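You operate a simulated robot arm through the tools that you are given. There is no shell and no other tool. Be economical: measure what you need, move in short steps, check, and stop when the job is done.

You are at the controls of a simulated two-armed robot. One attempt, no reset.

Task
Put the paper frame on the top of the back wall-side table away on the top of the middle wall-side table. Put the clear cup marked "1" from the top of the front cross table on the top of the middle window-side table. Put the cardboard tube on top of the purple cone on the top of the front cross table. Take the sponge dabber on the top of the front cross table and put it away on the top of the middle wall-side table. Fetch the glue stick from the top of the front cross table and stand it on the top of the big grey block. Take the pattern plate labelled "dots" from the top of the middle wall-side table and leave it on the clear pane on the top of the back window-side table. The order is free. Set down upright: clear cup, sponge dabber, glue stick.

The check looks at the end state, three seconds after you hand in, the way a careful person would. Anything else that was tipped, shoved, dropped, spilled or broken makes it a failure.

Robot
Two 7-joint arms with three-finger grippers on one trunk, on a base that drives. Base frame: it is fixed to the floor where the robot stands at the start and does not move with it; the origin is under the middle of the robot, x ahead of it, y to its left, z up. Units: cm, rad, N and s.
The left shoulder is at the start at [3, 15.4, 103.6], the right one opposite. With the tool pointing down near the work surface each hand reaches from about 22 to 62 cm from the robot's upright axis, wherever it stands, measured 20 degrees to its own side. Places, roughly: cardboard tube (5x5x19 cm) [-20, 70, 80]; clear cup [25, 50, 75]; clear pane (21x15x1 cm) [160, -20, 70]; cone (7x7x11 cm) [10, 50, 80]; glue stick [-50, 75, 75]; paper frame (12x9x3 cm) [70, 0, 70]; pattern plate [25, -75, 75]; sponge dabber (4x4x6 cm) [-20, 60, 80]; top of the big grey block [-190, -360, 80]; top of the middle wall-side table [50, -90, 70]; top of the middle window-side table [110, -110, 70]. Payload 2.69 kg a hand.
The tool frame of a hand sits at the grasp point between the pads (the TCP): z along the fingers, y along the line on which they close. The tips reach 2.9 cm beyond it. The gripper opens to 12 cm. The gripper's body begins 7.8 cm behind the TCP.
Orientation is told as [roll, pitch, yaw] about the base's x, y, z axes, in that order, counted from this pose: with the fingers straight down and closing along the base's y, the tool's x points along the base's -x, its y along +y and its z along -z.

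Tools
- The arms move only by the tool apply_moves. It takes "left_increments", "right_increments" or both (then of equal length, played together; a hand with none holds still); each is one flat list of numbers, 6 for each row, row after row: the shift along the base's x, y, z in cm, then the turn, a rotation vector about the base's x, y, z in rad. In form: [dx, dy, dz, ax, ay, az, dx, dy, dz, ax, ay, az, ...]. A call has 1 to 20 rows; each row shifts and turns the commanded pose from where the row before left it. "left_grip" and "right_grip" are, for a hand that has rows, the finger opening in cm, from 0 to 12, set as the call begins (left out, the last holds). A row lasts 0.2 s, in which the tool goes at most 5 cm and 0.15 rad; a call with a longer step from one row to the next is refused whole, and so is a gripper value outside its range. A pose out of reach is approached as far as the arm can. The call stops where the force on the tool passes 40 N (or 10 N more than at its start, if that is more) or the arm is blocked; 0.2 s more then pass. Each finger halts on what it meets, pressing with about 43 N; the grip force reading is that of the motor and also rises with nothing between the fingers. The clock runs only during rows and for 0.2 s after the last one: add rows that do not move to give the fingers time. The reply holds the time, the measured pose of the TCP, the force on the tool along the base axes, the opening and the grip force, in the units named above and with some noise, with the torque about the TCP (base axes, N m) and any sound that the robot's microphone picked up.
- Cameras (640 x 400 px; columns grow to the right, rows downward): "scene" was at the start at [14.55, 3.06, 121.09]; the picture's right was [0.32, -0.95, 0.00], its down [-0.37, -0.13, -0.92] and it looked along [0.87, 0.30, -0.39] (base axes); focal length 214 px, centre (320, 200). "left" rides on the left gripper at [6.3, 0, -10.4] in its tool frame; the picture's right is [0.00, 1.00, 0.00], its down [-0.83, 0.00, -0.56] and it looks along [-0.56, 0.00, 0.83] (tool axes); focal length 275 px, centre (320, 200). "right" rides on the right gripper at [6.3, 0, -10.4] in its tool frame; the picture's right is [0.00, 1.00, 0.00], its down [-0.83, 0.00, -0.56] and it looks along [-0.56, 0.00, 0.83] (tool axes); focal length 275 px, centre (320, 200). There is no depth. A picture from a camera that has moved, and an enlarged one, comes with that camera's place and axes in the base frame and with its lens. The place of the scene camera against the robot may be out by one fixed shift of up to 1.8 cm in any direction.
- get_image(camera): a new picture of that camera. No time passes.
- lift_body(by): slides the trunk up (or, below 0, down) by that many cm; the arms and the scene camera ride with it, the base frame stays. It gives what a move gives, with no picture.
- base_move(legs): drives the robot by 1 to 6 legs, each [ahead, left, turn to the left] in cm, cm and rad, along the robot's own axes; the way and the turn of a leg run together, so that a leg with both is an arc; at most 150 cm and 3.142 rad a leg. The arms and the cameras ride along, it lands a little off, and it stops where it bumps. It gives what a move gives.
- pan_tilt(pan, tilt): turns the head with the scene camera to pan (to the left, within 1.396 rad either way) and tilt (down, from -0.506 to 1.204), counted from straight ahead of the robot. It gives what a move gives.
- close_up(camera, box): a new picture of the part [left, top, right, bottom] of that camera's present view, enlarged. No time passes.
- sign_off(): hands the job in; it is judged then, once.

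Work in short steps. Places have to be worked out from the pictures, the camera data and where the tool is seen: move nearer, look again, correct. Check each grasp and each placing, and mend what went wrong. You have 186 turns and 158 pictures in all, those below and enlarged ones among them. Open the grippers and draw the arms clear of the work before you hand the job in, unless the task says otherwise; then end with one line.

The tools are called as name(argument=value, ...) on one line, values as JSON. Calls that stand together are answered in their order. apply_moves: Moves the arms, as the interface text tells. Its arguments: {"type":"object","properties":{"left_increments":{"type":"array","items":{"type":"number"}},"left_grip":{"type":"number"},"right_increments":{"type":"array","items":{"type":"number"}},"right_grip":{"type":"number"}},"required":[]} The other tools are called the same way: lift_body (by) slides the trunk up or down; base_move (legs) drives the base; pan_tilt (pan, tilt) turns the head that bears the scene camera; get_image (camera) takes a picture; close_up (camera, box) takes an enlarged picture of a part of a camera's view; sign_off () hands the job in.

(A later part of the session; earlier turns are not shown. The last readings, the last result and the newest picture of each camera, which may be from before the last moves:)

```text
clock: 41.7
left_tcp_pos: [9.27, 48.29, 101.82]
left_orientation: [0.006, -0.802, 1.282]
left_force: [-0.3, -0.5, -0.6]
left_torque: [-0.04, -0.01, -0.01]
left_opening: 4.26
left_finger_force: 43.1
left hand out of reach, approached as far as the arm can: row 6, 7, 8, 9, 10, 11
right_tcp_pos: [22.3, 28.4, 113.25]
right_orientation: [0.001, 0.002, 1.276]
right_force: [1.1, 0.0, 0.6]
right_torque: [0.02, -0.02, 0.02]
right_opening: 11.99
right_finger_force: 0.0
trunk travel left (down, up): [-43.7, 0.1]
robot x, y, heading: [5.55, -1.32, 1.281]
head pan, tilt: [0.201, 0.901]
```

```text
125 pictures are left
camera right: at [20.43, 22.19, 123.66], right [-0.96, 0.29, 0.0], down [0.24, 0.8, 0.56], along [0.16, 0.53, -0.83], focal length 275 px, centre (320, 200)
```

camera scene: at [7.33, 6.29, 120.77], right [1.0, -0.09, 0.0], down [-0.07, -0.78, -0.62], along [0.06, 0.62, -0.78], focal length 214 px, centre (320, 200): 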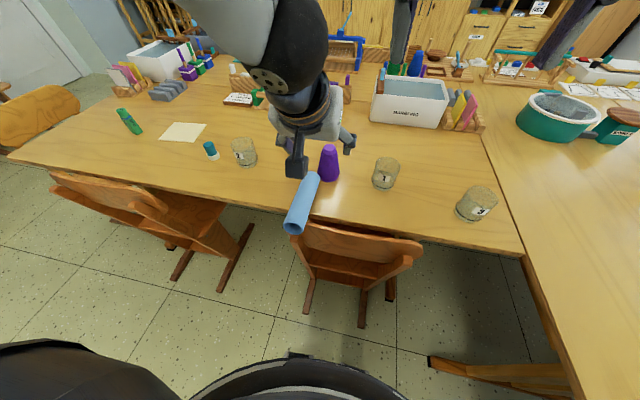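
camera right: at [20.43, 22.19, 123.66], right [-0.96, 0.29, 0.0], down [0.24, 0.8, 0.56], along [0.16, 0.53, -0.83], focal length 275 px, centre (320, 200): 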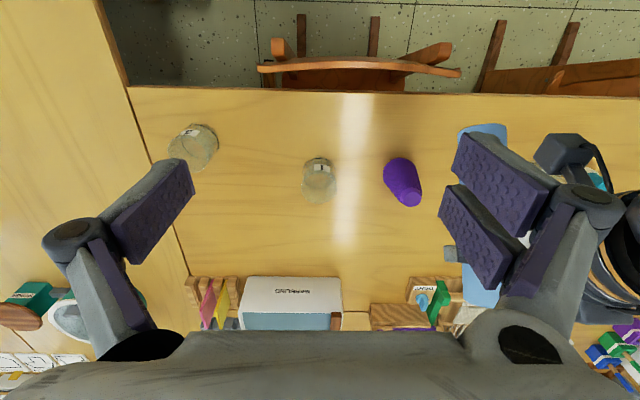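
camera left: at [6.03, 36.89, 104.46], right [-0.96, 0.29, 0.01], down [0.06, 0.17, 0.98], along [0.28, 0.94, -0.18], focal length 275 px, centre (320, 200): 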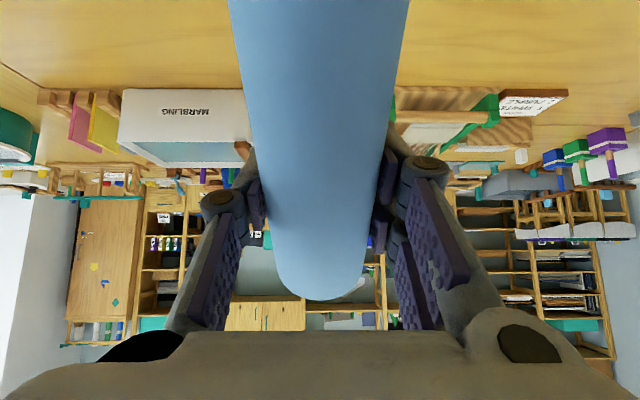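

Out of reach at 0.8 rad tilt close in. I advance toward the cone first while continuing to rotate.

apply_moves(left_increments=[1.2, 3, 0, 0, 0, 0, 0.7, 2.5, 0, 0.1367, -0.0412, 0, 0, 0, 0, 0.1367, -0.0412, 0, 0, 0, 0, 0.1367, -0.0412, 0, 0, 0, 0, 0.1367, -0.0412, 0, 0, 0, 0, 0.1367, -0.0412, 0])

```text
clock: 43.1
left_tcp_pos: [11.08, 53.13, 101.6]
left_orientation: [0.006, -1.344, 1.273]
left_force: [-0.5, -0.6, 0.4]
left_torque: [0.01, -0.04, 0.01]
left_opening: 4.3
left_finger_force: 42.9
left hand out of reach, approached as far as the arm can: row 2, 3
right_tcp_pos: [22.38, 28.35, 113.18]
right_orientation: [0.001, 0.001, 1.276]
right_force: [-0.3, 0.2, -0.4]
right_torque: [0.02, -0.01, -0.03]
right_opening: 12.0
right_finger_force: 0.1
trunk travel left (down, up): [-43.7, 0.1]
robot x, y, heading: [5.33, -1.68, 1.279]
head pan, tilt: [0.201, 0.901]
```

Continue to a full 1.57 rad.

apply_moves(left_increments=[0, 0, 0, 0.1085, -0.0327, 0, 0, 0, 0, 0.1085, -0.0327, 0, 0, 0, 0, 0, 0, 0])

get_image(camera="right")

get_image(camera="scene")

```text
clock: 43.9
left_tcp_pos: [11.17, 53.14, 101.69]
left_orientation: [1.079, -1.566, 0.198]
left_force: [-1.0, -0.7, 0.4]
left_torque: [-0.02, 0.0, -0.01]
left_opening: 4.27
left_finger_force: 42.7
right_tcp_pos: [22.35, 28.24, 113.25]
right_orientation: [0.0, -0.004, 1.278]
right_force: [-1.3, 0.4, -0.4]
right_torque: [0.0, -0.02, -0.02]
right_opening: 11.99
right_finger_force: 0.0
trunk travel left (down, up): [-43.7, 0.1]
robot x, y, heading: [5.33, -1.36, 1.279]
head pan, tilt: [0.201, 0.901]
```

```text
124 pictures are left
camera right: at [20.43, 22.16, 123.67], right [-0.96, 0.29, 0.0], down [0.24, 0.8, 0.56], along [0.16, 0.53, -0.83], focal length 275 px, centre (320, 200)
```

right: 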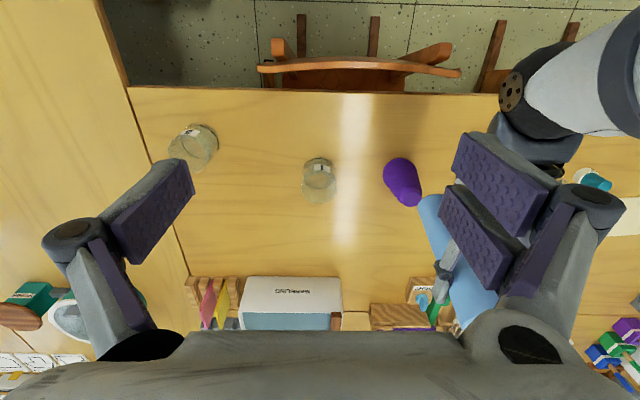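

```text
123 pictures are left
camera scene: at [7.54, 6.47, 121.12], right [0.99, -0.12, 0.0], down [-0.09, -0.75, -0.66], along [0.08, 0.65, -0.75], focal length 214 px, centre (320, 200)
```

scene: 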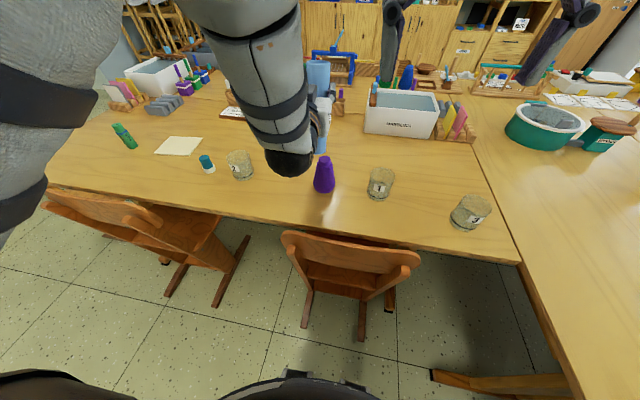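

I reposition the right hand to view the tube/cone joint obliquely from the side.

apply_moves(right_increments=[0, 0, 0, 0, 0, 0.15, 0, 0, 0, 0, 0, 0.15, 0, 0, 0, 0, 0, 0.15, 0, 0, 0, 0, 0, 0.15, 0, 0, -3, 0.1334, 0.0423, 0, 0, 0, -3, 0.1334, 0.0423, 0, 0, 0, -3, 0.1334, 0.0423, 0, 0, 0, -3, 0.1334, 0.0423, 0, 0, 0, -3, 0.1334, 0.0423, 0])

get_image(camera="right")

```text
clock: 45.9
left_tcp_pos: [11.28, 53.13, 101.7]
left_orientation: [0.646, -1.57, 0.63]
left_force: [-0.4, 0.0, -0.2]
left_torque: [0.0, 0.01, -0.02]
left_opening: 4.27
left_finger_force: 42.8
right_tcp_pos: [22.36, 28.33, 98.17]
right_orientation: [0.005, -0.702, 1.876]
right_force: [-0.1, -0.2, 0.0]
right_torque: [0.01, -0.02, 0.04]
right_opening: 12.0
right_finger_force: 0.1
trunk travel left (down, up): [-43.7, 0.1]
robot x, y, heading: [5.49, -1.34, 1.275]
head pan, tilt: [0.201, 0.901]
```

```text
122 pictures are left
camera right: at [25.78, 17.22, 102.05], right [-0.95, -0.31, 0.0], down [-0.08, 0.26, 0.96], along [-0.29, 0.91, -0.28], focal length 275 px, centre (320, 200)
```

right: 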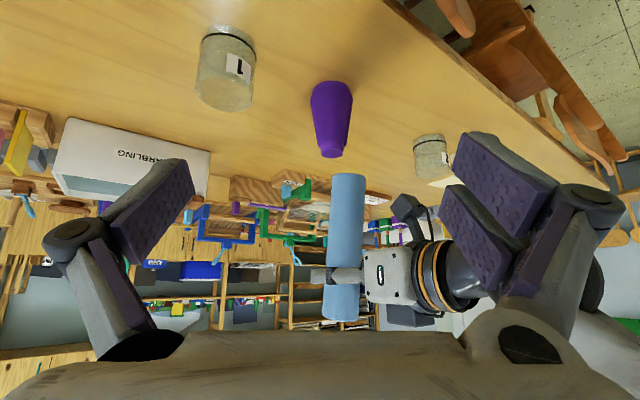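

Very useful view. I enlarge it to measure the tube's lean and offset.

close_up(camera="right", box=[240, 60, 440, 185])

close_up(camera="right", box=[240, 200, 440, 325])

```text
3.20 times, centred on (340, 122) of right
camera zoom: at [25.78, 17.22, 102.05], right [-0.95, -0.31, 0.0], down [-0.08, 0.26, 0.96], along [-0.29, 0.91, -0.28], focal length 881 px, centre (256, 448)
```

zoom: 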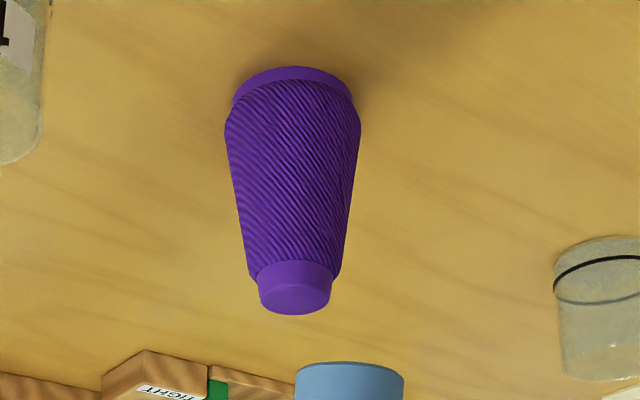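

```text
3.20 times, centred on (340, 262) of right
camera zoom: at [25.78, 17.22, 102.05], right [-0.95, -0.31, 0.0], down [-0.08, 0.26, 0.96], along [-0.29, 0.91, -0.28], focal length 881 px, centre (256, 0)
```

zoom: 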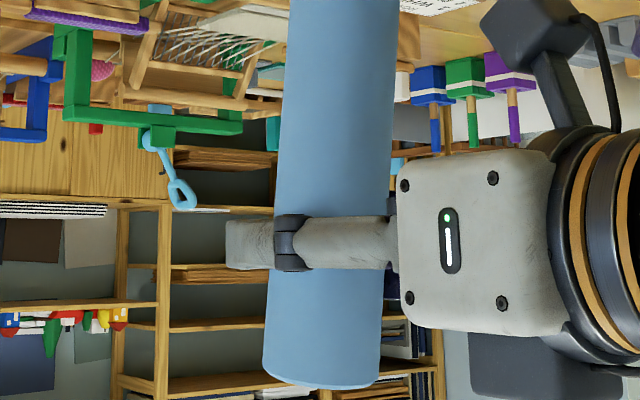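

The tube leans forward about 0.15 rad (it pivoted in the grip). I rotate the left hand a further 0.15 rad to make it vertical.

apply_moves(left_increments=[0, 0, 0, 0.0718, -0.0216, 0, 0, 0, 0, 0.0718, -0.0216, 0, 0, 0, 0, 0, 0, 0])

close_up(camera="right", box=[180, 75, 500, 325])

```text
clock: 46.7
left_tcp_pos: [11.14, 53.31, 101.69]
left_orientation: [-3.13, -1.419, -1.874]
left_force: [0.0, 1.1, -0.1]
left_torque: [-0.01, 0.0, -0.02]
left_opening: 4.26
left_finger_force: 43.0
right_tcp_pos: [22.36, 28.39, 98.22]
right_orientation: [0.0, -0.701, 1.873]
right_force: [0.0, -0.4, -0.3]
right_torque: [0.0, 0.02, 0.01]
right_opening: 11.97
right_finger_force: 0.2
trunk travel left (down, up): [-43.7, 0.1]
robot x, y, heading: [5.35, -1.28, 1.273]
head pan, tilt: [0.201, 0.901]
```

```text
1.60 times, centred on (340, 200) of right
camera zoom: at [25.78, 17.26, 102.11], right [-0.95, -0.3, 0.0], down [-0.09, 0.26, 0.96], along [-0.29, 0.92, -0.28], focal length 440 px, centre (288, 200)
```

zoom: 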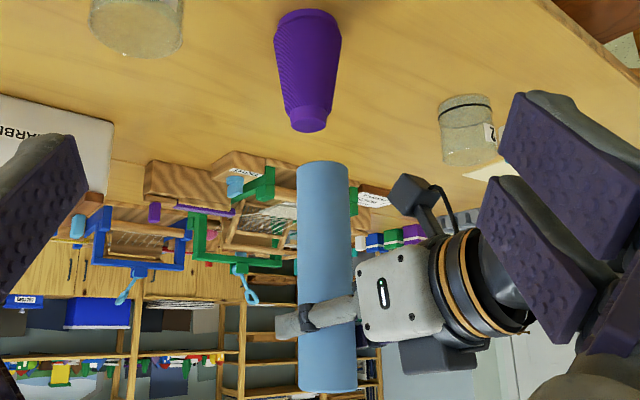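

Nearly vertical now. I shift the tube by (+1.75, −1.0) to lie over the cone axis, then check from two cameras.

apply_moves(left_increments=[1.75, -1.0, 0, -0.019, 0.006, 0, 0, 0, -1.5, 0, 0, 0, 0, 0, 0, 0, 0, 0])

close_up(camera="right", box=[240, 70, 432, 190])

close_up(camera="scene", box=[240, 90, 400, 210])

```text
clock: 47.5
left_tcp_pos: [12.82, 52.32, 100.3]
left_orientation: [-3.11, -1.441, -1.891]
left_force: [0.0, 0.8, -0.7]
left_torque: [0.02, 0.02, 0.02]
left_opening: 4.24
left_finger_force: 43.5
right_tcp_pos: [22.31, 28.4, 98.17]
right_orientation: [0.004, -0.701, 1.874]
right_force: [0.3, -0.6, 0.3]
right_torque: [0.02, 0.03, -0.02]
right_opening: 11.99
right_finger_force: 0.2
trunk travel left (down, up): [-43.7, 0.1]
robot x, y, heading: [5.36, -1.76, 1.281]
head pan, tilt: [0.201, 0.901]
```

```text
3.33 times, centred on (336, 130) of right
camera zoom: at [25.78, 17.25, 102.11], right [-0.95, -0.3, 0.0], down [-0.09, 0.26, 0.96], along [-0.29, 0.92, -0.28], focal length 918 px, centre (267, 433)
```

zoom: 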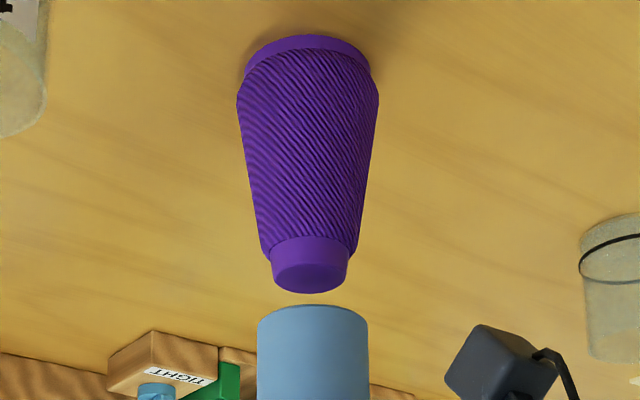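

```text
3.33 times, centred on (320, 150) of scene
camera zoom: at [7.34, 6.26, 120.77], right [1.0, -0.09, 0.0], down [-0.07, -0.78, -0.62], along [0.06, 0.62, -0.78], focal length 715 px, centre (320, 367)
```

zoom: 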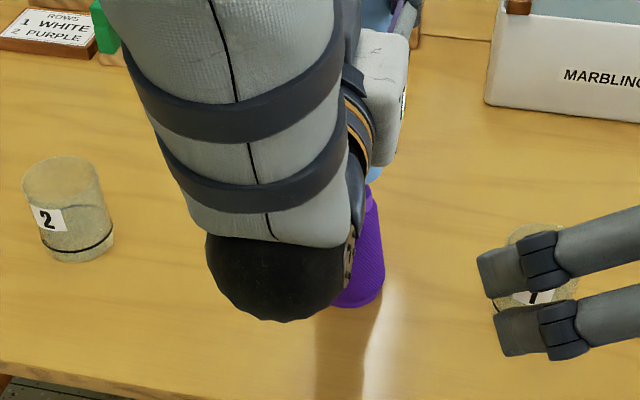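

Lateral alignment is within 0.1 cm; the gap is about 3 cm. Lower slowly to contact.

apply_moves(left_increments=[0, 0, -1.2, 0, 0, 0, 0, 0, -1.0, 0, 0, 0, 0, 0, -0.5, 0, 0, 0, 0, 0, 0, 0, 0, 0])

apply_moves(left_increments=[0, 0, -0.3, 0, 0, 0, 0, 0, 0, 0, 0, 0])

apply_moves(left_increments=[0, 0, -0.3, 0, 0, 0, 0, 0, 0, 0, 0, 0])

close_up(camera="right", box=[240, 70, 432, 190])

```text
clock: 48.5
left_tcp_pos: [12.83, 52.31, 97.5]
left_orientation: [3.139, -1.441, -1.859]
left_force: [1.2, 0.1, 0.4]
left_torque: [0.01, -0.11, 0.01]
left_opening: 4.25
left_finger_force: 42.8
right_tcp_pos: [22.31, 28.35, 98.17]
right_orientation: [0.001, -0.702, 1.876]
right_force: [0.1, -0.9, 0.4]
right_torque: [-0.02, -0.03, 0.0]
right_opening: 12.01
right_finger_force: 0.1
trunk travel left (down, up): [-43.7, 0.1]
robot x, y, heading: [5.72, -1.73, 1.277]
head pan, tilt: [0.201, 0.901]
```

```text
clock: 49.1
left_tcp_pos: [12.99, 52.26, 97.2]
left_orientation: [3.132, -1.443, -1.855]
left_force: [1.5, -0.2, 0.6]
left_torque: [0.09, -0.14, -0.04]
left_opening: 4.25
left_finger_force: 43.0
right_tcp_pos: [22.26, 28.34, 98.35]
right_orientation: [0.002, -0.7, 1.874]
right_force: [0.2, -0.5, -0.2]
right_torque: [-0.01, 0.02, 0.02]
right_opening: 11.99
right_finger_force: 0.0
trunk travel left (down, up): [-43.7, 0.1]
robot x, y, heading: [5.6, -1.5, 1.276]
head pan, tilt: [0.201, 0.901]
```

```text
clock: 49.7
left_tcp_pos: [12.95, 52.21, 96.82]
left_orientation: [3.119, -1.44, -1.843]
left_force: [0.5, 1.7, 1.9]
left_torque: [0.2, -0.06, 0.0]
left_opening: 4.25
left_finger_force: 43.0
right_tcp_pos: [22.3, 28.24, 98.23]
right_orientation: [0.001, -0.699, 1.874]
right_force: [-0.1, 0.0, 0.8]
right_torque: [-0.01, 0.0, -0.02]
right_opening: 11.99
right_finger_force: 0.0
trunk travel left (down, up): [-43.7, 0.1]
robot x, y, heading: [5.24, -1.07, 1.275]
head pan, tilt: [0.201, 0.901]
```

```text
3.33 times, centred on (336, 130) of right
camera zoom: at [25.78, 17.27, 102.11], right [-0.95, -0.3, 0.0], down [-0.09, 0.26, 0.96], along [-0.29, 0.92, -0.28], focal length 918 px, centre (267, 433)
```

zoom: 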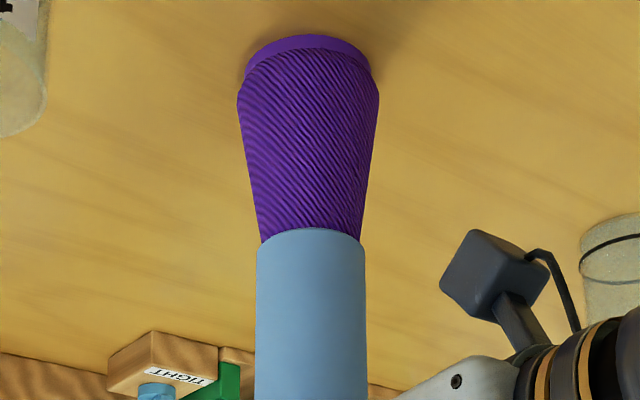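

It appears to have slipped over the cap with little force. Continue lowering until it seats on the yarn.

apply_moves(left_increments=[0, 0, -0.4, 0, 0, 0, 0, 0, 0, 0, 0, 0])

apply_moves(left_increments=[0, 0, -0.4, 0, 0, 0, 0, 0, 0, 0, 0, 0])

apply_moves(left_increments=[0, 0, -0.4, 0, 0, 0, 0, 0, 0, 0, 0, 0])

close_up(camera="right", box=[240, 70, 432, 190])

```text
clock: 50.3
left_tcp_pos: [13.01, 52.13, 96.67]
left_orientation: [3.119, -1.437, -1.843]
left_force: [-1.0, 5.6, 9.8]
left_torque: [0.74, 0.06, -0.02]
left_opening: 4.27
left_finger_force: 42.5
right_tcp_pos: [22.36, 28.3, 98.22]
right_orientation: [0.002, -0.701, 1.877]
right_force: [0.3, 0.2, 0.1]
right_torque: [0.02, -0.02, 0.01]
right_opening: 12.0
right_finger_force: 0.1
trunk travel left (down, up): [-43.7, 0.1]
robot x, y, heading: [5.01, -1.12, 1.277]
head pan, tilt: [0.201, 0.901]
```

```text
clock: 50.9
left_tcp_pos: [13.02, 52.1, 96.49]
left_orientation: [3.127, -1.432, -1.851]
left_force: [-1.8, 4.6, 24.6]
left_torque: [0.62, 0.27, 0.01]
left_opening: 4.24
left_finger_force: 43.2
right_tcp_pos: [22.33, 28.24, 98.37]
right_orientation: [0.001, -0.705, 1.877]
right_force: [-0.7, 0.0, 0.6]
right_torque: [-0.02, 0.0, 0.0]
right_opening: 11.98
right_finger_force: 0.0
trunk travel left (down, up): [-43.7, 0.1]
robot x, y, heading: [5.48, -1.27, 1.275]
head pan, tilt: [0.201, 0.901]
```

```text
clock: 51.5
left_tcp_pos: [12.93, 51.94, 96.47]
left_orientation: [3.131, -1.426, -1.854]
left_force: [-2.6, 1.5, 39.6]
left_torque: [0.09, 0.42, 0.03]
left_opening: 4.24
left_finger_force: 42.9
right_tcp_pos: [22.22, 28.07, 98.41]
right_orientation: [-0.002, -0.704, 1.876]
right_force: [0.1, 0.4, -0.1]
right_torque: [0.03, 0.0, 0.0]
right_opening: 12.0
right_finger_force: 0.0
trunk travel left (down, up): [-43.7, 0.1]
robot x, y, heading: [5.24, -1.51, 1.282]
head pan, tilt: [0.201, 0.901]
```

```text
3.33 times, centred on (336, 130) of right
camera zoom: at [25.71, 17.02, 102.24], right [-0.95, -0.3, 0.0], down [-0.09, 0.26, 0.96], along [-0.29, 0.92, -0.27], focal length 918 px, centre (267, 433)
```

zoom: 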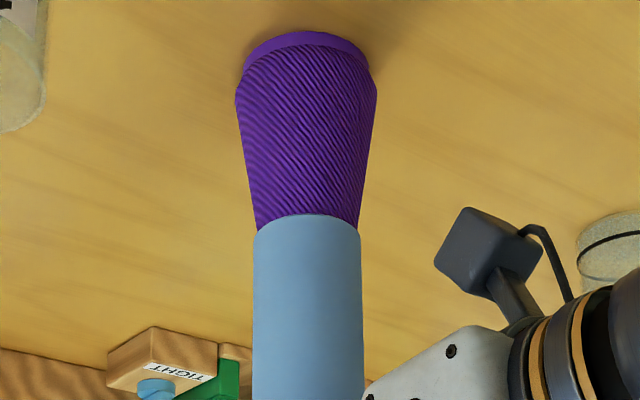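

Firmly seated past the cap (rim below the yarn's top edge). I relieve the press by 0.9 cm of command, then open.

apply_moves(left_increments=[0, 0, 0.5, 0, 0, 0, 0, 0, 0.4, 0, 0, 0, 0, 0, 0, 0, 0, 0])

close_up(camera="right", box=[180, 75, 500, 325])

```text
clock: 52.3
left_tcp_pos: [13.03, 52.13, 96.21]
left_orientation: [3.132, -1.448, -1.853]
left_force: [0.5, 5.8, 11.8]
left_torque: [0.8, -0.02, -0.01]
left_opening: 4.27
left_finger_force: 43.1
right_tcp_pos: [22.34, 28.48, 98.13]
right_orientation: [0.003, -0.699, 1.872]
right_force: [0.1, 0.1, -0.5]
right_torque: [0.02, 0.05, 0.01]
right_opening: 12.0
right_finger_force: 0.0
trunk travel left (down, up): [-43.7, 0.1]
robot x, y, heading: [5.26, -1.29, 1.274]
head pan, tilt: [0.201, 0.901]
```

```text
1.60 times, centred on (340, 200) of right
camera zoom: at [25.78, 17.27, 102.04], right [-0.95, -0.3, 0.0], down [-0.09, 0.27, 0.96], along [-0.29, 0.91, -0.28], focal length 440 px, centre (288, 200)
```

zoom: 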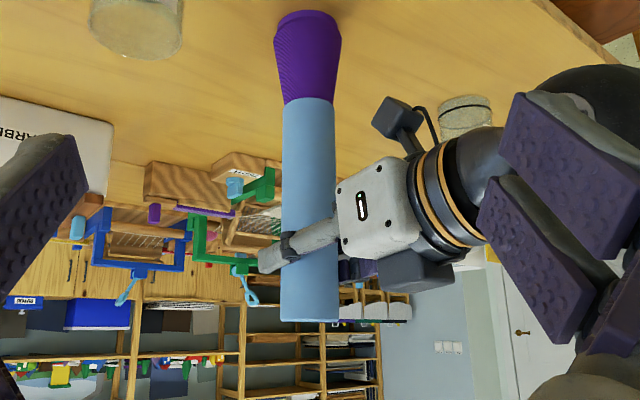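

Now open the left gripper.

apply_moves(left_increments=[0, 0, 0, 0, 0, 0, 0, 0, 0, 0, 0, 0, 0, 0, 0, 0, 0, 0, 0, 0, 0, 0, 0, 0], left_grip=10)

close_up(camera="right", box=[180, 75, 500, 325])

```text
clock: 53.3
left_tcp_pos: [12.96, 52.07, 96.51]
left_orientation: [3.128, -1.444, -1.853]
left_force: [0.2, 0.9, 0.4]
left_torque: [-0.05, -0.01, -0.03]
left_opening: 10.03
left_finger_force: 0.1
right_tcp_pos: [22.42, 28.3, 98.14]
right_orientation: [0.001, -0.701, 1.875]
right_force: [-0.6, 0.7, -0.4]
right_torque: [-0.03, -0.05, 0.0]
right_opening: 11.97
right_finger_force: 0.0
trunk travel left (down, up): [-43.7, 0.1]
robot x, y, heading: [5.21, -1.5, 1.28]
head pan, tilt: [0.201, 0.901]
```

```text
1.60 times, centred on (340, 200) of right
camera zoom: at [25.78, 17.28, 102.1], right [-0.95, -0.3, 0.0], down [-0.09, 0.26, 0.96], along [-0.29, 0.92, -0.28], focal length 440 px, centre (288, 200)
```

zoom: 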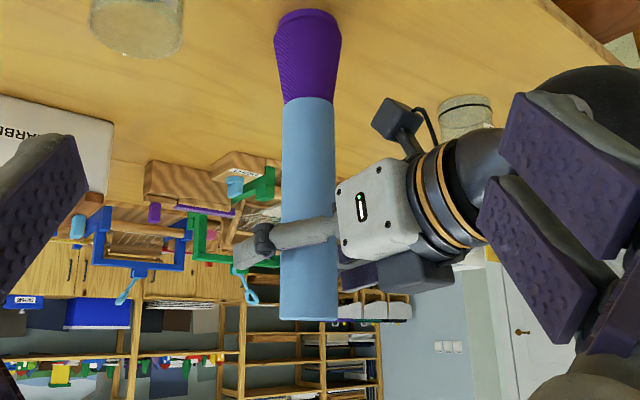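

The tube stands. I withdraw by driving the base straight back.

base_move(legs=[[-18, 0, 0]])

get_image(camera="right")

```text
clock: 54.8
left_tcp_pos: [7.82, 34.93, 96.61]
left_orientation: [3.128, -1.439, -1.853]
left_force: [0.1, -1.3, -0.1]
left_torque: [0.01, 0.0, -0.03]
left_opening: 10.01
left_finger_force: 0.0
right_tcp_pos: [17.16, 11.22, 98.25]
right_orientation: [0.003, -0.7, 1.874]
right_force: [0.1, 0.8, 0.0]
right_torque: [-0.03, 0.02, -0.02]
right_opening: 12.01
right_finger_force: 0.1
trunk travel left (down, up): [-43.7, 0.1]
robot x, y, heading: [0.32, -18.56, 1.278]
head pan, tilt: [0.201, 0.901]
```

```text
112 pictures are left
camera right: at [20.59, 0.07, 102.12], right [-0.95, -0.3, 0.0], down [-0.09, 0.26, 0.96], along [-0.29, 0.92, -0.28], focal length 275 px, centre (320, 200)
```

right: 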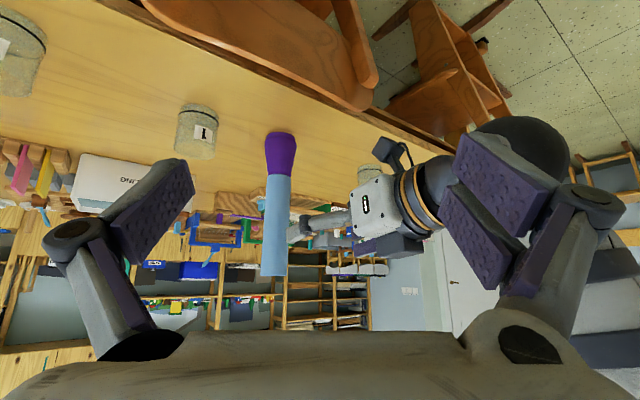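

Tube stands on the cone. I bring both hands back to the pointing-down carry pose.

apply_moves(left_increments=[-1.305, -0.858, 1.2, -0.1357, 0.041, 0, -1.305, -0.858, 1.2, -0.1357, 0.041, 0, -1.305, -0.858, 1.2, -0.1357, 0.041, 0, -1.305, -0.858, 1.2, -0.1357, 0.041, 0, -1.305, -0.858, 1.2, -0.1357, 0.041, 0, -1.305, -0.858, 1.2, -0.1357, 0.041, 0, -1.305, -0.858, 1.2, -0.1357, 0.041, 0, -1.305, -0.858, 1.2, -0.1357, 0.041, 0, -1.305, -0.858, 1.2, -0.1357, 0.041, 0, -1.305, -0.858, 1.2, -0.1357, 0.041, 0, -1.305, -0.858, 1.2, -0.1357, 0.041, 0, -1.305, -0.858, 1.2, -0.1357, 0.041, 0], right_increments=[0, 0, 3, -0.1334, -0.0423, 0, 0, 0, 3, -0.1334, -0.0423, 0, 0, 0, 3, -0.1334, -0.0423, 0, 0, 0, 3, -0.1334, -0.0423, 0, 0, 0, 3, -0.1334, -0.0423, 0, 1.435, -0.435, 0, 0, 0, -0.15, 1.435, -0.435, 0, 0, 0, -0.15, 1.435, -0.435, 0, 0, 0, -0.15, 1.435, -0.435, 0, 0, 0, -0.15, 0, 0, 0, 0, 0, 0, 0, 0, 0, 0, 0, 0, 0, 0, 0, 0, 0, 0], left_grip=10, right_grip=12)

```text
clock: 57.4
left_tcp_pos: [-7.63, 24.79, 110.9]
left_orientation: [-0.005, 0.005, 1.275]
left_force: [0.2, -1.0, -0.3]
left_torque: [-0.02, 0.01, -0.02]
left_opening: 10.01
left_finger_force: 0.0
right_tcp_pos: [23.07, 9.55, 113.13]
right_orientation: [0.001, -0.001, 1.274]
right_force: [0.0, -0.2, -0.4]
right_torque: [-0.01, -0.04, -0.03]
right_opening: 11.99
right_finger_force: 0.1
trunk travel left (down, up): [-43.7, 0.1]
robot x, y, heading: [-0.35, -18.42, 1.276]
head pan, tilt: [0.201, 0.901]
```

Next: dabber (right hand) and glue stick (left hand). I drive left and forward to stand between them.

base_move(legs=[[0, 63, 0], [17, 0, 0]])

get_image(camera="left")

get_image(camera="right")

```text
clock: 63.8
left_tcp_pos: [-63.46, 58.94, 110.94]
left_orientation: [-0.003, 0.005, 1.282]
left_force: [0.2, -0.5, -0.3]
left_torque: [-0.04, 0.04, -0.02]
left_opening: 10.01
left_finger_force: 0.0
right_tcp_pos: [-32.83, 43.84, 113.18]
right_orientation: [0.0, 0.001, 1.281]
right_force: [-0.6, 0.2, -0.8]
right_torque: [-0.06, 0.01, 0.03]
right_opening: 12.0
right_finger_force: 0.0
trunk travel left (down, up): [-43.7, 0.1]
robot x, y, heading: [-55.47, 15.83, 1.284]
head pan, tilt: [0.201, 0.901]
```

```text
111 pictures are left
camera left: at [-65.32, 52.87, 121.36], right [-0.96, 0.29, 0.0], down [0.24, 0.8, 0.55], along [0.16, 0.53, -0.83], focal length 275 px, centre (320, 200)
```

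left: 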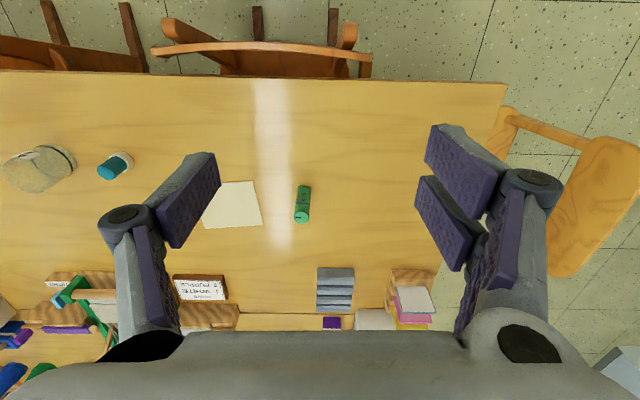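

```text
110 pictures are left
camera right: at [-34.64, 37.79, 123.62], right [-0.96, 0.28, 0.0], down [0.23, 0.8, 0.56], along [0.16, 0.53, -0.83], focal length 275 px, centre (320, 200)
```

right: 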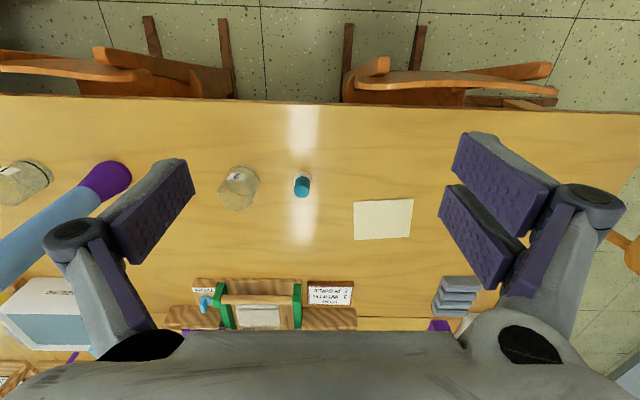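

Dabber: 21.5 ahead and 3.6 right of the right TCP. Glue stick (≈10 tall): 24.8 ahead and 3.5 right of the left TCP. I lower both hands and bring them near; the left hand tilts 0.35 for reach.

apply_moves(left_increments=[0, 0, -3.7, 0.1119, -0.0332, 0, 0, 0, -3.7, 0.1119, -0.0332, 0, 0, 0, -3.7, 0.1119, -0.0332, 0, 0, 0, -3.7, 0, 0, 0, 0, 0, -3.7, 0, 0, 0, 0, 0, -3.7, 0, 0, 0, 1.81, 3.635, 0, 0, 0, 0, 1.81, 3.635, 0, 0, 0, 0, 1.81, 3.635, 0, 0, 0, 0, 1.81, 3.635, 0, 0, 0, 0, 0.905, 1.82, 0, 0, 0, 0], right_increments=[0, 0, -3.8, 0, 0, 0, 0, 0, -3.8, 0, 0, 0, 0, 0, -3.8, 0, 0, 0, 0, 0, -3.8, 0, 0, 0, 0, 0, -3.8, 0, 0, 0, 0, 0, -3.8, 0, 0, 0, 1.915, 3.917, 0, 0, 0, 0, 1.915, 3.917, 0, 0, 0, 0, 1.915, 3.917, 0, 0, 0, 0, 1.915, 3.917, 0, 0, 0, 0, 1.915, 3.917, 0, 0, 0, 0], left_grip=8, right_grip=8)

get_image(camera="left")

get_image(camera="right")

```text
clock: 66.2
left_tcp_pos: [-55.32, 75.27, 88.58]
left_orientation: [-0.003, -0.346, 1.284]
left_force: [-1.1, 1.2, 0.7]
left_torque: [-0.02, -0.01, -0.01]
left_opening: 8.0
left_finger_force: 0.1
right_tcp_pos: [-23.55, 63.49, 90.37]
right_orientation: [-0.001, 0.0, 1.285]
right_force: [-0.3, -0.2, 0.4]
right_torque: [0.03, -0.03, -0.02]
right_opening: 8.0
right_finger_force: 0.0
trunk travel left (down, up): [-43.7, 0.1]
robot x, y, heading: [-55.69, 15.75, 1.282]
head pan, tilt: [0.201, 0.901]
```

```text
109 pictures are left
camera left: at [-58.08, 66.14, 96.27], right [-0.96, 0.29, 0.0], down [0.17, 0.57, 0.8], along [0.23, 0.77, -0.59], focal length 275 px, centre (320, 200)
```

left: 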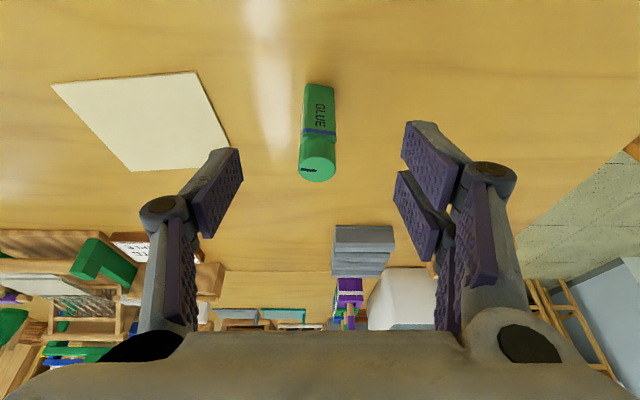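

```text
108 pictures are left
camera right: at [-25.37, 57.41, 100.78], right [-0.96, 0.28, 0.0], down [0.23, 0.8, 0.55], along [0.15, 0.53, -0.83], focal length 275 px, centre (320, 200)
```

right: 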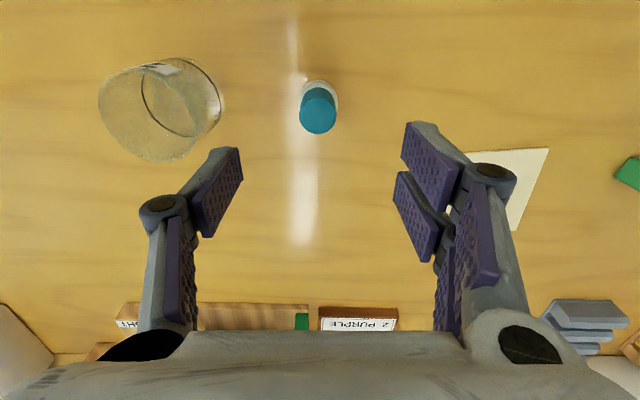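

Both items are nicely centred. Final approach: left +5.9 ahead and down to z 79; right straight down to z 77.

apply_moves(left_increments=[0.84, 2.83, 0, 0, 0, 0, 0.84, 2.83, 0, 0, 0, 0, 0, 0, -3.2, 0, 0, 0, 0, 0, -3.2, 0, 0, 0, 0, 0, -3.2, 0, 0, 0], right_increments=[0, 0, -3.3, 0, 0, 0, 0, 0, -3.3, 0, 0, 0, 0, 0, -3.3, 0, 0, 0, 0, 0, -3.3, 0, 0, 0, 0, 0, 0, 0, 0, 0])

get_image(camera="left")

get_image(camera="right")

```text
clock: 67.4
left_tcp_pos: [-53.66, 80.92, 79.09]
left_orientation: [-0.004, -0.347, 1.285]
left_force: [-0.3, 0.5, -0.1]
left_torque: [0.06, -0.01, -0.01]
left_opening: 8.0
left_finger_force: 0.1
right_tcp_pos: [-23.1, 63.56, 77.23]
right_orientation: [0.0, 0.0, 1.283]
right_force: [1.5, 0.2, 0.8]
right_torque: [0.0, -0.01, 0.02]
right_opening: 7.99
right_finger_force: 0.1
trunk travel left (down, up): [-43.7, 0.1]
robot x, y, heading: [-55.23, 15.84, 1.282]
head pan, tilt: [0.201, 0.901]
```

```text
107 pictures are left
camera left: at [-56.36, 71.76, 86.82], right [-0.96, 0.29, 0.0], down [0.17, 0.57, 0.81], along [0.23, 0.77, -0.59], focal length 275 px, centre (320, 200)
```

left: 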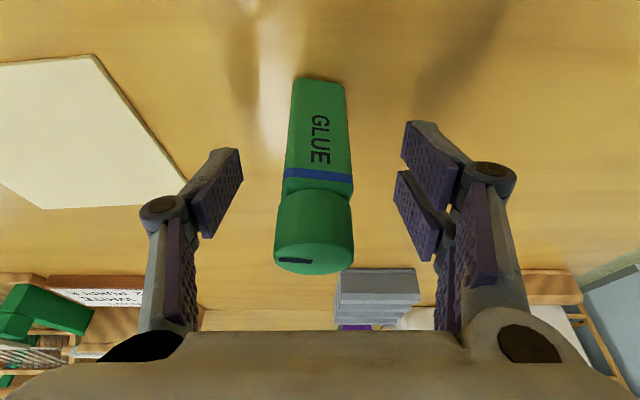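

```text
106 pictures are left
camera right: at [-25.08, 57.41, 87.66], right [-0.96, 0.28, 0.0], down [0.23, 0.8, 0.56], along [0.16, 0.53, -0.83], focal length 275 px, centre (320, 200)
```

right: 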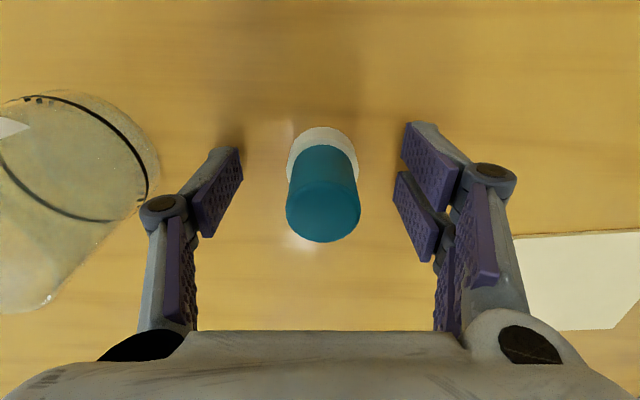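

Both centred. Close both grippers and read the openings.

apply_moves(left_increments=[0, 0, 0, 0, 0, 0, 0, 0, 0, 0, 0, 0, 0, 0, 0, 0, 0, 0, 0, 0, 0, 0, 0, 0], right_increments=[0, 0, 0, 0, 0, 0, 0, 0, 0, 0, 0, 0, 0, 0, 0, 0, 0, 0, 0, 0, 0, 0, 0, 0], left_grip=1, right_grip=1)

apply_moves(left_increments=[0, 0, 3, 0, 0, 0, 0, 0, 4, 0, 0, 0, 0, 0, 4, 0, 0, 0, -1.2, -4, 0, 0, 0, 0, -1.2, -4, 0, 0, 0, 0, -1.2, -4, 0, 0, 0, 0, -1.2, -4, 2, 0, 0, 0, -1.2, -4, 2, 0, 0, 0], right_increments=[0, 0, 3, 0, 0, 0, 0, 0, 4, 0, 0, 0, 0, 0, 4, 0, 0, 0, -1.2, -4, 0, 0, 0, 0, -1.2, -4, 0, 0, 0, 0, -1.2, -4, 0, 0, 0, 0, -1.2, -4, 2, 0, 0, 0, 0, 0, 2, 0, 0, 0])

get_image(camera="left")

get_image(camera="right")

```text
clock: 68.4
left_tcp_pos: [-53.74, 80.85, 79.21]
left_orientation: [-0.003, -0.347, 1.284]
left_force: [0.5, -0.4, -0.7]
left_torque: [-0.02, -0.02, 0.0]
left_opening: 2.48
left_finger_force: 42.9
right_tcp_pos: [-23.08, 63.51, 77.24]
right_orientation: [0.0, -0.003, 1.281]
right_force: [-0.4, 0.3, 2.2]
right_torque: [0.04, 0.02, 0.0]
right_opening: 3.41
right_finger_force: 42.5
trunk travel left (down, up): [-43.7, 0.1]
robot x, y, heading: [-55.65, 15.35, 1.278]
head pan, tilt: [0.201, 0.901]
```

```text
clock: 70.2
left_tcp_pos: [-59.89, 60.72, 94.28]
left_orientation: [-0.002, -0.347, 1.286]
left_force: [-0.3, 0.0, -0.5]
left_torque: [0.04, -0.03, -0.01]
left_opening: 2.5
left_finger_force: 42.4
right_tcp_pos: [-27.93, 47.5, 92.45]
right_orientation: [0.0, -0.003, 1.282]
right_force: [-0.4, -0.2, -0.4]
right_torque: [0.0, -0.01, 0.01]
right_opening: 3.41
right_finger_force: 42.8
trunk travel left (down, up): [-43.7, 0.1]
robot x, y, heading: [-55.48, 15.73, 1.283]
head pan, tilt: [0.201, 0.901]
```

```text
105 pictures are left
camera left: at [-62.6, 51.6, 101.85], right [-0.96, 0.29, 0.0], down [0.17, 0.57, 0.81], along [0.23, 0.77, -0.59], focal length 275 px, centre (320, 200)
```

left: 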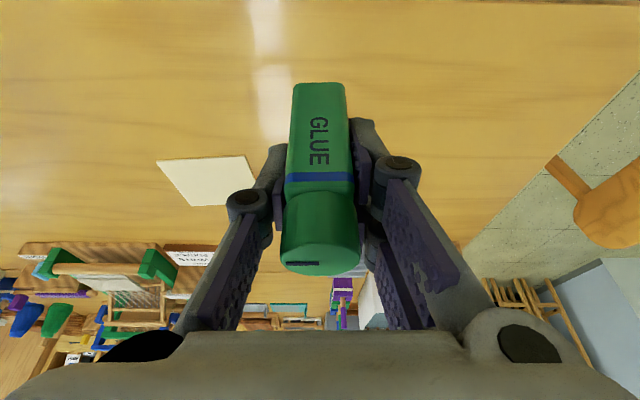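

```text
104 pictures are left
camera right: at [-29.89, 41.28, 102.77], right [-0.96, 0.28, 0.0], down [0.23, 0.8, 0.56], along [0.16, 0.53, -0.83], focal length 275 px, centre (320, 200)
```

right: 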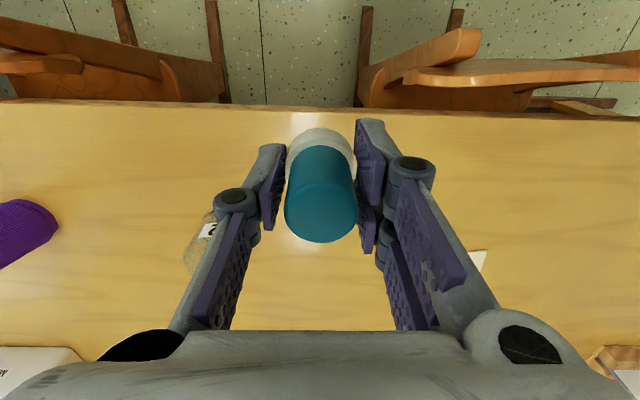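

Both held. I back away, turn to face the wall-side tables, and drive toward the middle one.

base_move(legs=[[-22, 0, 0], [0, 0, -1.57], [62, 0, 0]])

pan_tilt(pan=-0.35, tilt=0.75)

get_image(camera="scene")

```text
clock: 78.8
left_tcp_pos: [42.58, -18.82, 94.17]
left_orientation: [-0.001, -0.348, -0.289]
left_force: [0.0, 0.2, 0.4]
left_torque: [0.02, -0.01, -0.02]
left_opening: 2.47
left_finger_force: 42.7
right_tcp_pos: [29.33, -50.7, 92.28]
right_orientation: [-0.001, 0.0, -0.291]
right_force: [-0.2, -0.6, -0.7]
right_torque: [-0.01, -0.01, 0.06]
right_opening: 3.41
right_finger_force: 42.5
trunk travel left (down, up): [-43.7, 0.1]
robot x, y, heading: [-2.62, -23.06, -0.29]
head pan, tilt: [0.201, 0.901]
```

```text
clock: 79.7
left_tcp_pos: [42.43, -18.79, 94.16]
left_orientation: [-0.003, -0.347, -0.288]
left_force: [0.1, -0.3, 0.1]
left_torque: [0.01, -0.02, 0.01]
left_opening: 2.5
left_finger_force: 43.3
right_tcp_pos: [29.28, -50.76, 92.31]
right_orientation: [0.001, 0.002, -0.29]
right_force: [-0.4, 0.6, 0.0]
right_torque: [0.03, 0.02, 0.02]
right_opening: 3.41
right_finger_force: 43.4
trunk travel left (down, up): [-43.7, 0.1]
robot x, y, heading: [-2.89, -23.31, -0.291]
head pan, tilt: [-0.351, 0.75]
```

```text
103 pictures are left
camera scene: at [5.46, -28.06, 121.96], right [-0.6, -0.8, 0.0], down [-0.55, 0.41, -0.73], along [0.59, -0.44, -0.68], focal length 214 px, centre (320, 200)
```

scene: 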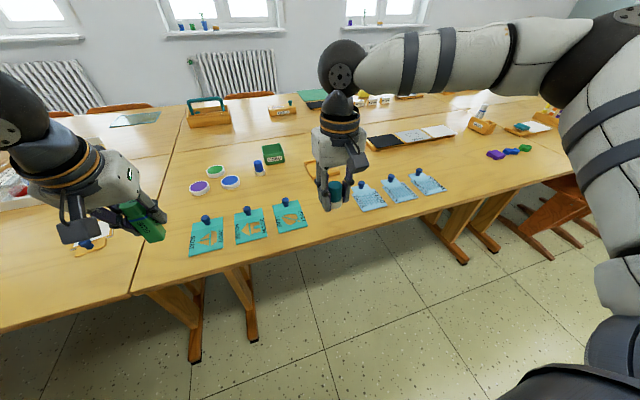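

The middle table is clear of chairs. Enlarge the pattern plates to find "dots" and the free spots.

close_up(camera="scene", box=[320, 110, 480, 220])

get_image(camera="right")

```text
3.64 times, centred on (400, 165) of scene
camera zoom: at [5.46, -28.06, 121.96], right [-0.6, -0.8, 0.0], down [-0.55, 0.41, -0.73], along [0.59, -0.44, -0.68], focal length 780 px, centre (29, 327)
```

zoom: 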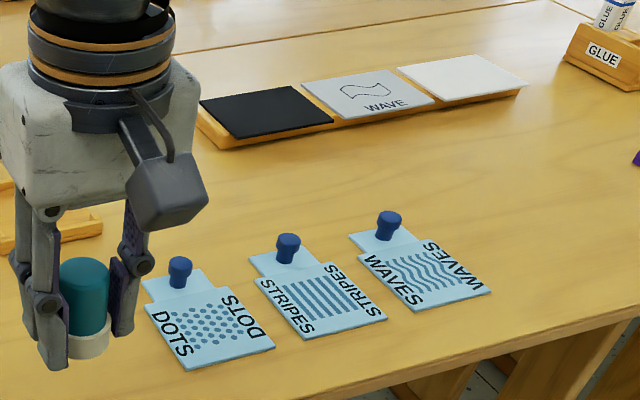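

```text
101 pictures are left
camera right: at [23.02, -48.95, 102.72], right [0.28, 0.96, 0.0], down [0.8, -0.23, 0.56], along [0.53, -0.16, -0.83], focal length 275 px, centre (320, 200)
```

right: 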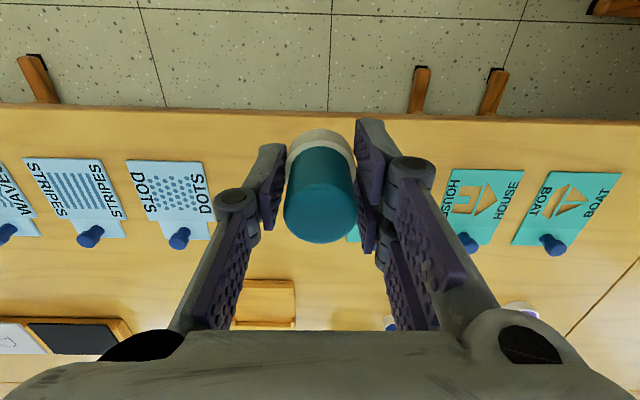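

"DOTS" is the first light-blue plate. I set the dabber in the gap between LEAF and DOTS: move 13.4 ahead, 1.6 right, and down.

apply_moves(right_increments=[4.13, -1.79, 0, 0, 0, 0, 4.13, -1.79, 0, 0, 0, 0, 4.13, -1.79, 0, 0, 0, 0, 0, 0, -4, 0, 0, 0, 0, 0, -4, 0, 0, 0, 0, 0, -3, 0, 0, 0])

get_image(camera="right")

```text
clock: 81.1
left_tcp_pos: [42.56, -18.68, 94.15]
left_orientation: [-0.004, -0.348, -0.29]
left_force: [-1.0, 0.1, -1.2]
left_torque: [0.03, 0.01, -0.04]
left_opening: 2.48
left_finger_force: 42.8
right_tcp_pos: [41.74, -56.07, 81.0]
right_orientation: [0.0, 0.0, -0.292]
right_force: [0.3, -0.6, 0.0]
right_torque: [0.06, -0.03, -0.01]
right_opening: 3.41
right_finger_force: 43.3
trunk travel left (down, up): [-43.7, 0.1]
robot x, y, heading: [-2.78, -22.79, -0.288]
head pan, tilt: [-0.351, 0.75]
```

```text
100 pictures are left
camera right: at [35.4, -54.34, 91.58], right [0.28, 0.96, 0.0], down [0.8, -0.23, 0.56], along [0.53, -0.16, -0.83], focal length 275 px, centre (320, 200)
```

right: 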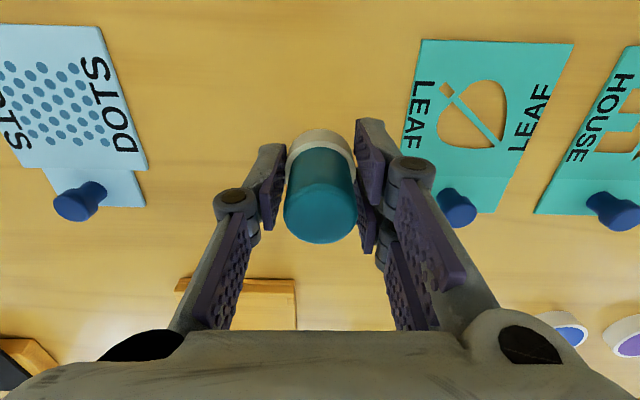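

I shift 2 cm right for finger clearance from the LEAF plate and lower to contact.

apply_moves(right_increments=[-0.57, -1.92, 0, 0, 0, 0, 0, 0, -2.8, 0, 0, 0, 0, 0, -0.5, 0, 0, 0, 0, 0, 0, 0, 0, 0])

apply_moves(right_increments=[0, 0, -0.4, 0, 0, 0, 0, 0, 0, 0, 0, 0])

```text
clock: 82.1
left_tcp_pos: [42.63, -18.75, 94.2]
left_orientation: [-0.004, -0.346, -0.291]
left_force: [0.0, -0.2, -0.3]
left_torque: [0.01, 0.02, -0.04]
left_opening: 2.5
left_finger_force: 43.0
right_tcp_pos: [41.0, -57.83, 78.05]
right_orientation: [0.0, 0.001, -0.293]
right_force: [-0.1, 0.3, -0.5]
right_torque: [0.0, 0.01, 0.01]
right_opening: 3.44
right_finger_force: 42.8
trunk travel left (down, up): [-43.7, 0.1]
robot x, y, heading: [-2.65, -22.89, -0.296]
head pan, tilt: [-0.351, 0.75]
```

```text
clock: 82.7
left_tcp_pos: [42.41, -18.82, 94.19]
left_orientation: [-0.004, -0.348, -0.288]
left_force: [-0.2, -0.2, -1.0]
left_torque: [0.03, -0.02, 0.0]
left_opening: 2.49
left_finger_force: 43.3
right_tcp_pos: [40.94, -57.98, 77.6]
right_orientation: [0.0, -0.001, -0.29]
right_force: [-0.5, -0.6, 0.2]
right_torque: [0.0, -0.02, 0.02]
right_opening: 3.41
right_finger_force: 42.5
trunk travel left (down, up): [-43.7, 0.1]
robot x, y, heading: [-2.58, -22.96, -0.293]
head pan, tilt: [-0.351, 0.75]
```

Pick height was 77.2; lower 0.4 more.

apply_moves(right_increments=[0, 0, -0.4, 0, 0, 0, 0, 0, 0, 0, 0, 0])

apply_moves(right_increments=[0, 0, -0.2, 0, 0, 0, 0, 0, 0, 0, 0, 0])

```text
clock: 83.3
left_tcp_pos: [42.51, -18.72, 94.17]
left_orientation: [-0.004, -0.349, -0.29]
left_force: [0.1, 0.3, -1.1]
left_torque: [0.0, -0.01, 0.02]
left_opening: 2.46
left_finger_force: 42.8
right_tcp_pos: [41.02, -58.02, 77.23]
right_orientation: [-0.001, -0.002, -0.292]
right_force: [-1.2, -0.3, 5.3]
right_torque: [0.04, -0.01, -0.01]
right_opening: 3.43
right_finger_force: 43.2
trunk travel left (down, up): [-43.7, 0.1]
robot x, y, heading: [-2.68, -23.19, -0.293]
head pan, tilt: [-0.351, 0.75]
```

```text
clock: 83.9
left_tcp_pos: [42.38, -18.69, 94.33]
left_orientation: [-0.004, -0.351, -0.291]
left_force: [0.4, -0.3, -0.6]
left_torque: [-0.02, 0.02, -0.02]
left_opening: 2.48
left_finger_force: 43.4
right_tcp_pos: [40.93, -57.92, 77.36]
right_orientation: [0.001, -0.005, -0.291]
right_force: [-1.4, 0.0, 17.9]
right_torque: [0.04, 0.05, 0.0]
right_opening: 3.4
right_finger_force: 42.8
trunk travel left (down, up): [-43.7, 0.1]
robot x, y, heading: [-3.0, -22.98, -0.292]
head pan, tilt: [-0.351, 0.75]
```

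Contact made. Back off 0.2, open to 6.5, then rise straight up.

apply_moves(right_increments=[0, 0, 0.25, 0, 0, 0, 0, 0, 0, 0, 0, 0])

apply_moves(right_increments=[0, 0, 0, 0, 0, 0, 0, 0, 0, 0, 0, 0, 0, 0, 0, 0, 0, 0, 0, 0, 4, 0, 0, 0, 0, 0, 4, 0, 0, 0, 0, 0, 4, 0, 0, 0], right_grip=6.5)

get_image(camera="right")

```text
clock: 84.5
left_tcp_pos: [42.5, -18.85, 94.16]
left_orientation: [-0.004, -0.347, -0.29]
left_force: [-0.4, -0.2, -1.1]
left_torque: [0.01, -0.03, 0.01]
left_opening: 2.47
left_finger_force: 43.2
right_tcp_pos: [40.91, -57.91, 77.27]
right_orientation: [0.001, -0.002, -0.291]
right_force: [2.3, -1.7, 12.7]
right_torque: [-0.01, -0.09, 0.01]
right_opening: 3.4
right_finger_force: 43.3
trunk travel left (down, up): [-43.7, 0.1]
robot x, y, heading: [-2.93, -23.55, -0.295]
head pan, tilt: [-0.351, 0.75]
```

```text
clock: 85.9
left_tcp_pos: [42.54, -18.83, 94.14]
left_orientation: [-0.003, -0.347, -0.29]
left_force: [0.4, 0.5, -0.2]
left_torque: [0.01, 0.02, -0.01]
left_opening: 2.5
left_finger_force: 43.0
right_tcp_pos: [40.91, -57.75, 89.29]
right_orientation: [-0.001, -0.002, -0.292]
right_force: [0.5, 0.0, -0.6]
right_torque: [0.01, 0.0, -0.02]
right_opening: 6.51
right_finger_force: 0.0
trunk travel left (down, up): [-43.7, 0.1]
robot x, y, heading: [-2.25, -22.92, -0.287]
head pan, tilt: [-0.351, 0.75]
```

```text
99 pictures are left
camera right: at [34.7, -56.12, 99.74], right [0.28, 0.96, 0.0], down [0.8, -0.23, 0.56], along [0.53, -0.16, -0.83], focal length 275 px, centre (320, 200)
```

right: 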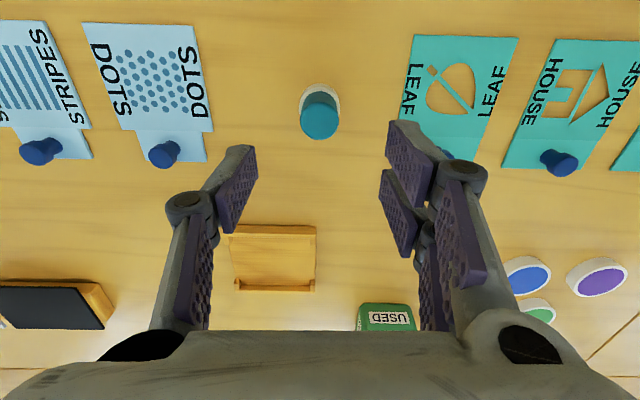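

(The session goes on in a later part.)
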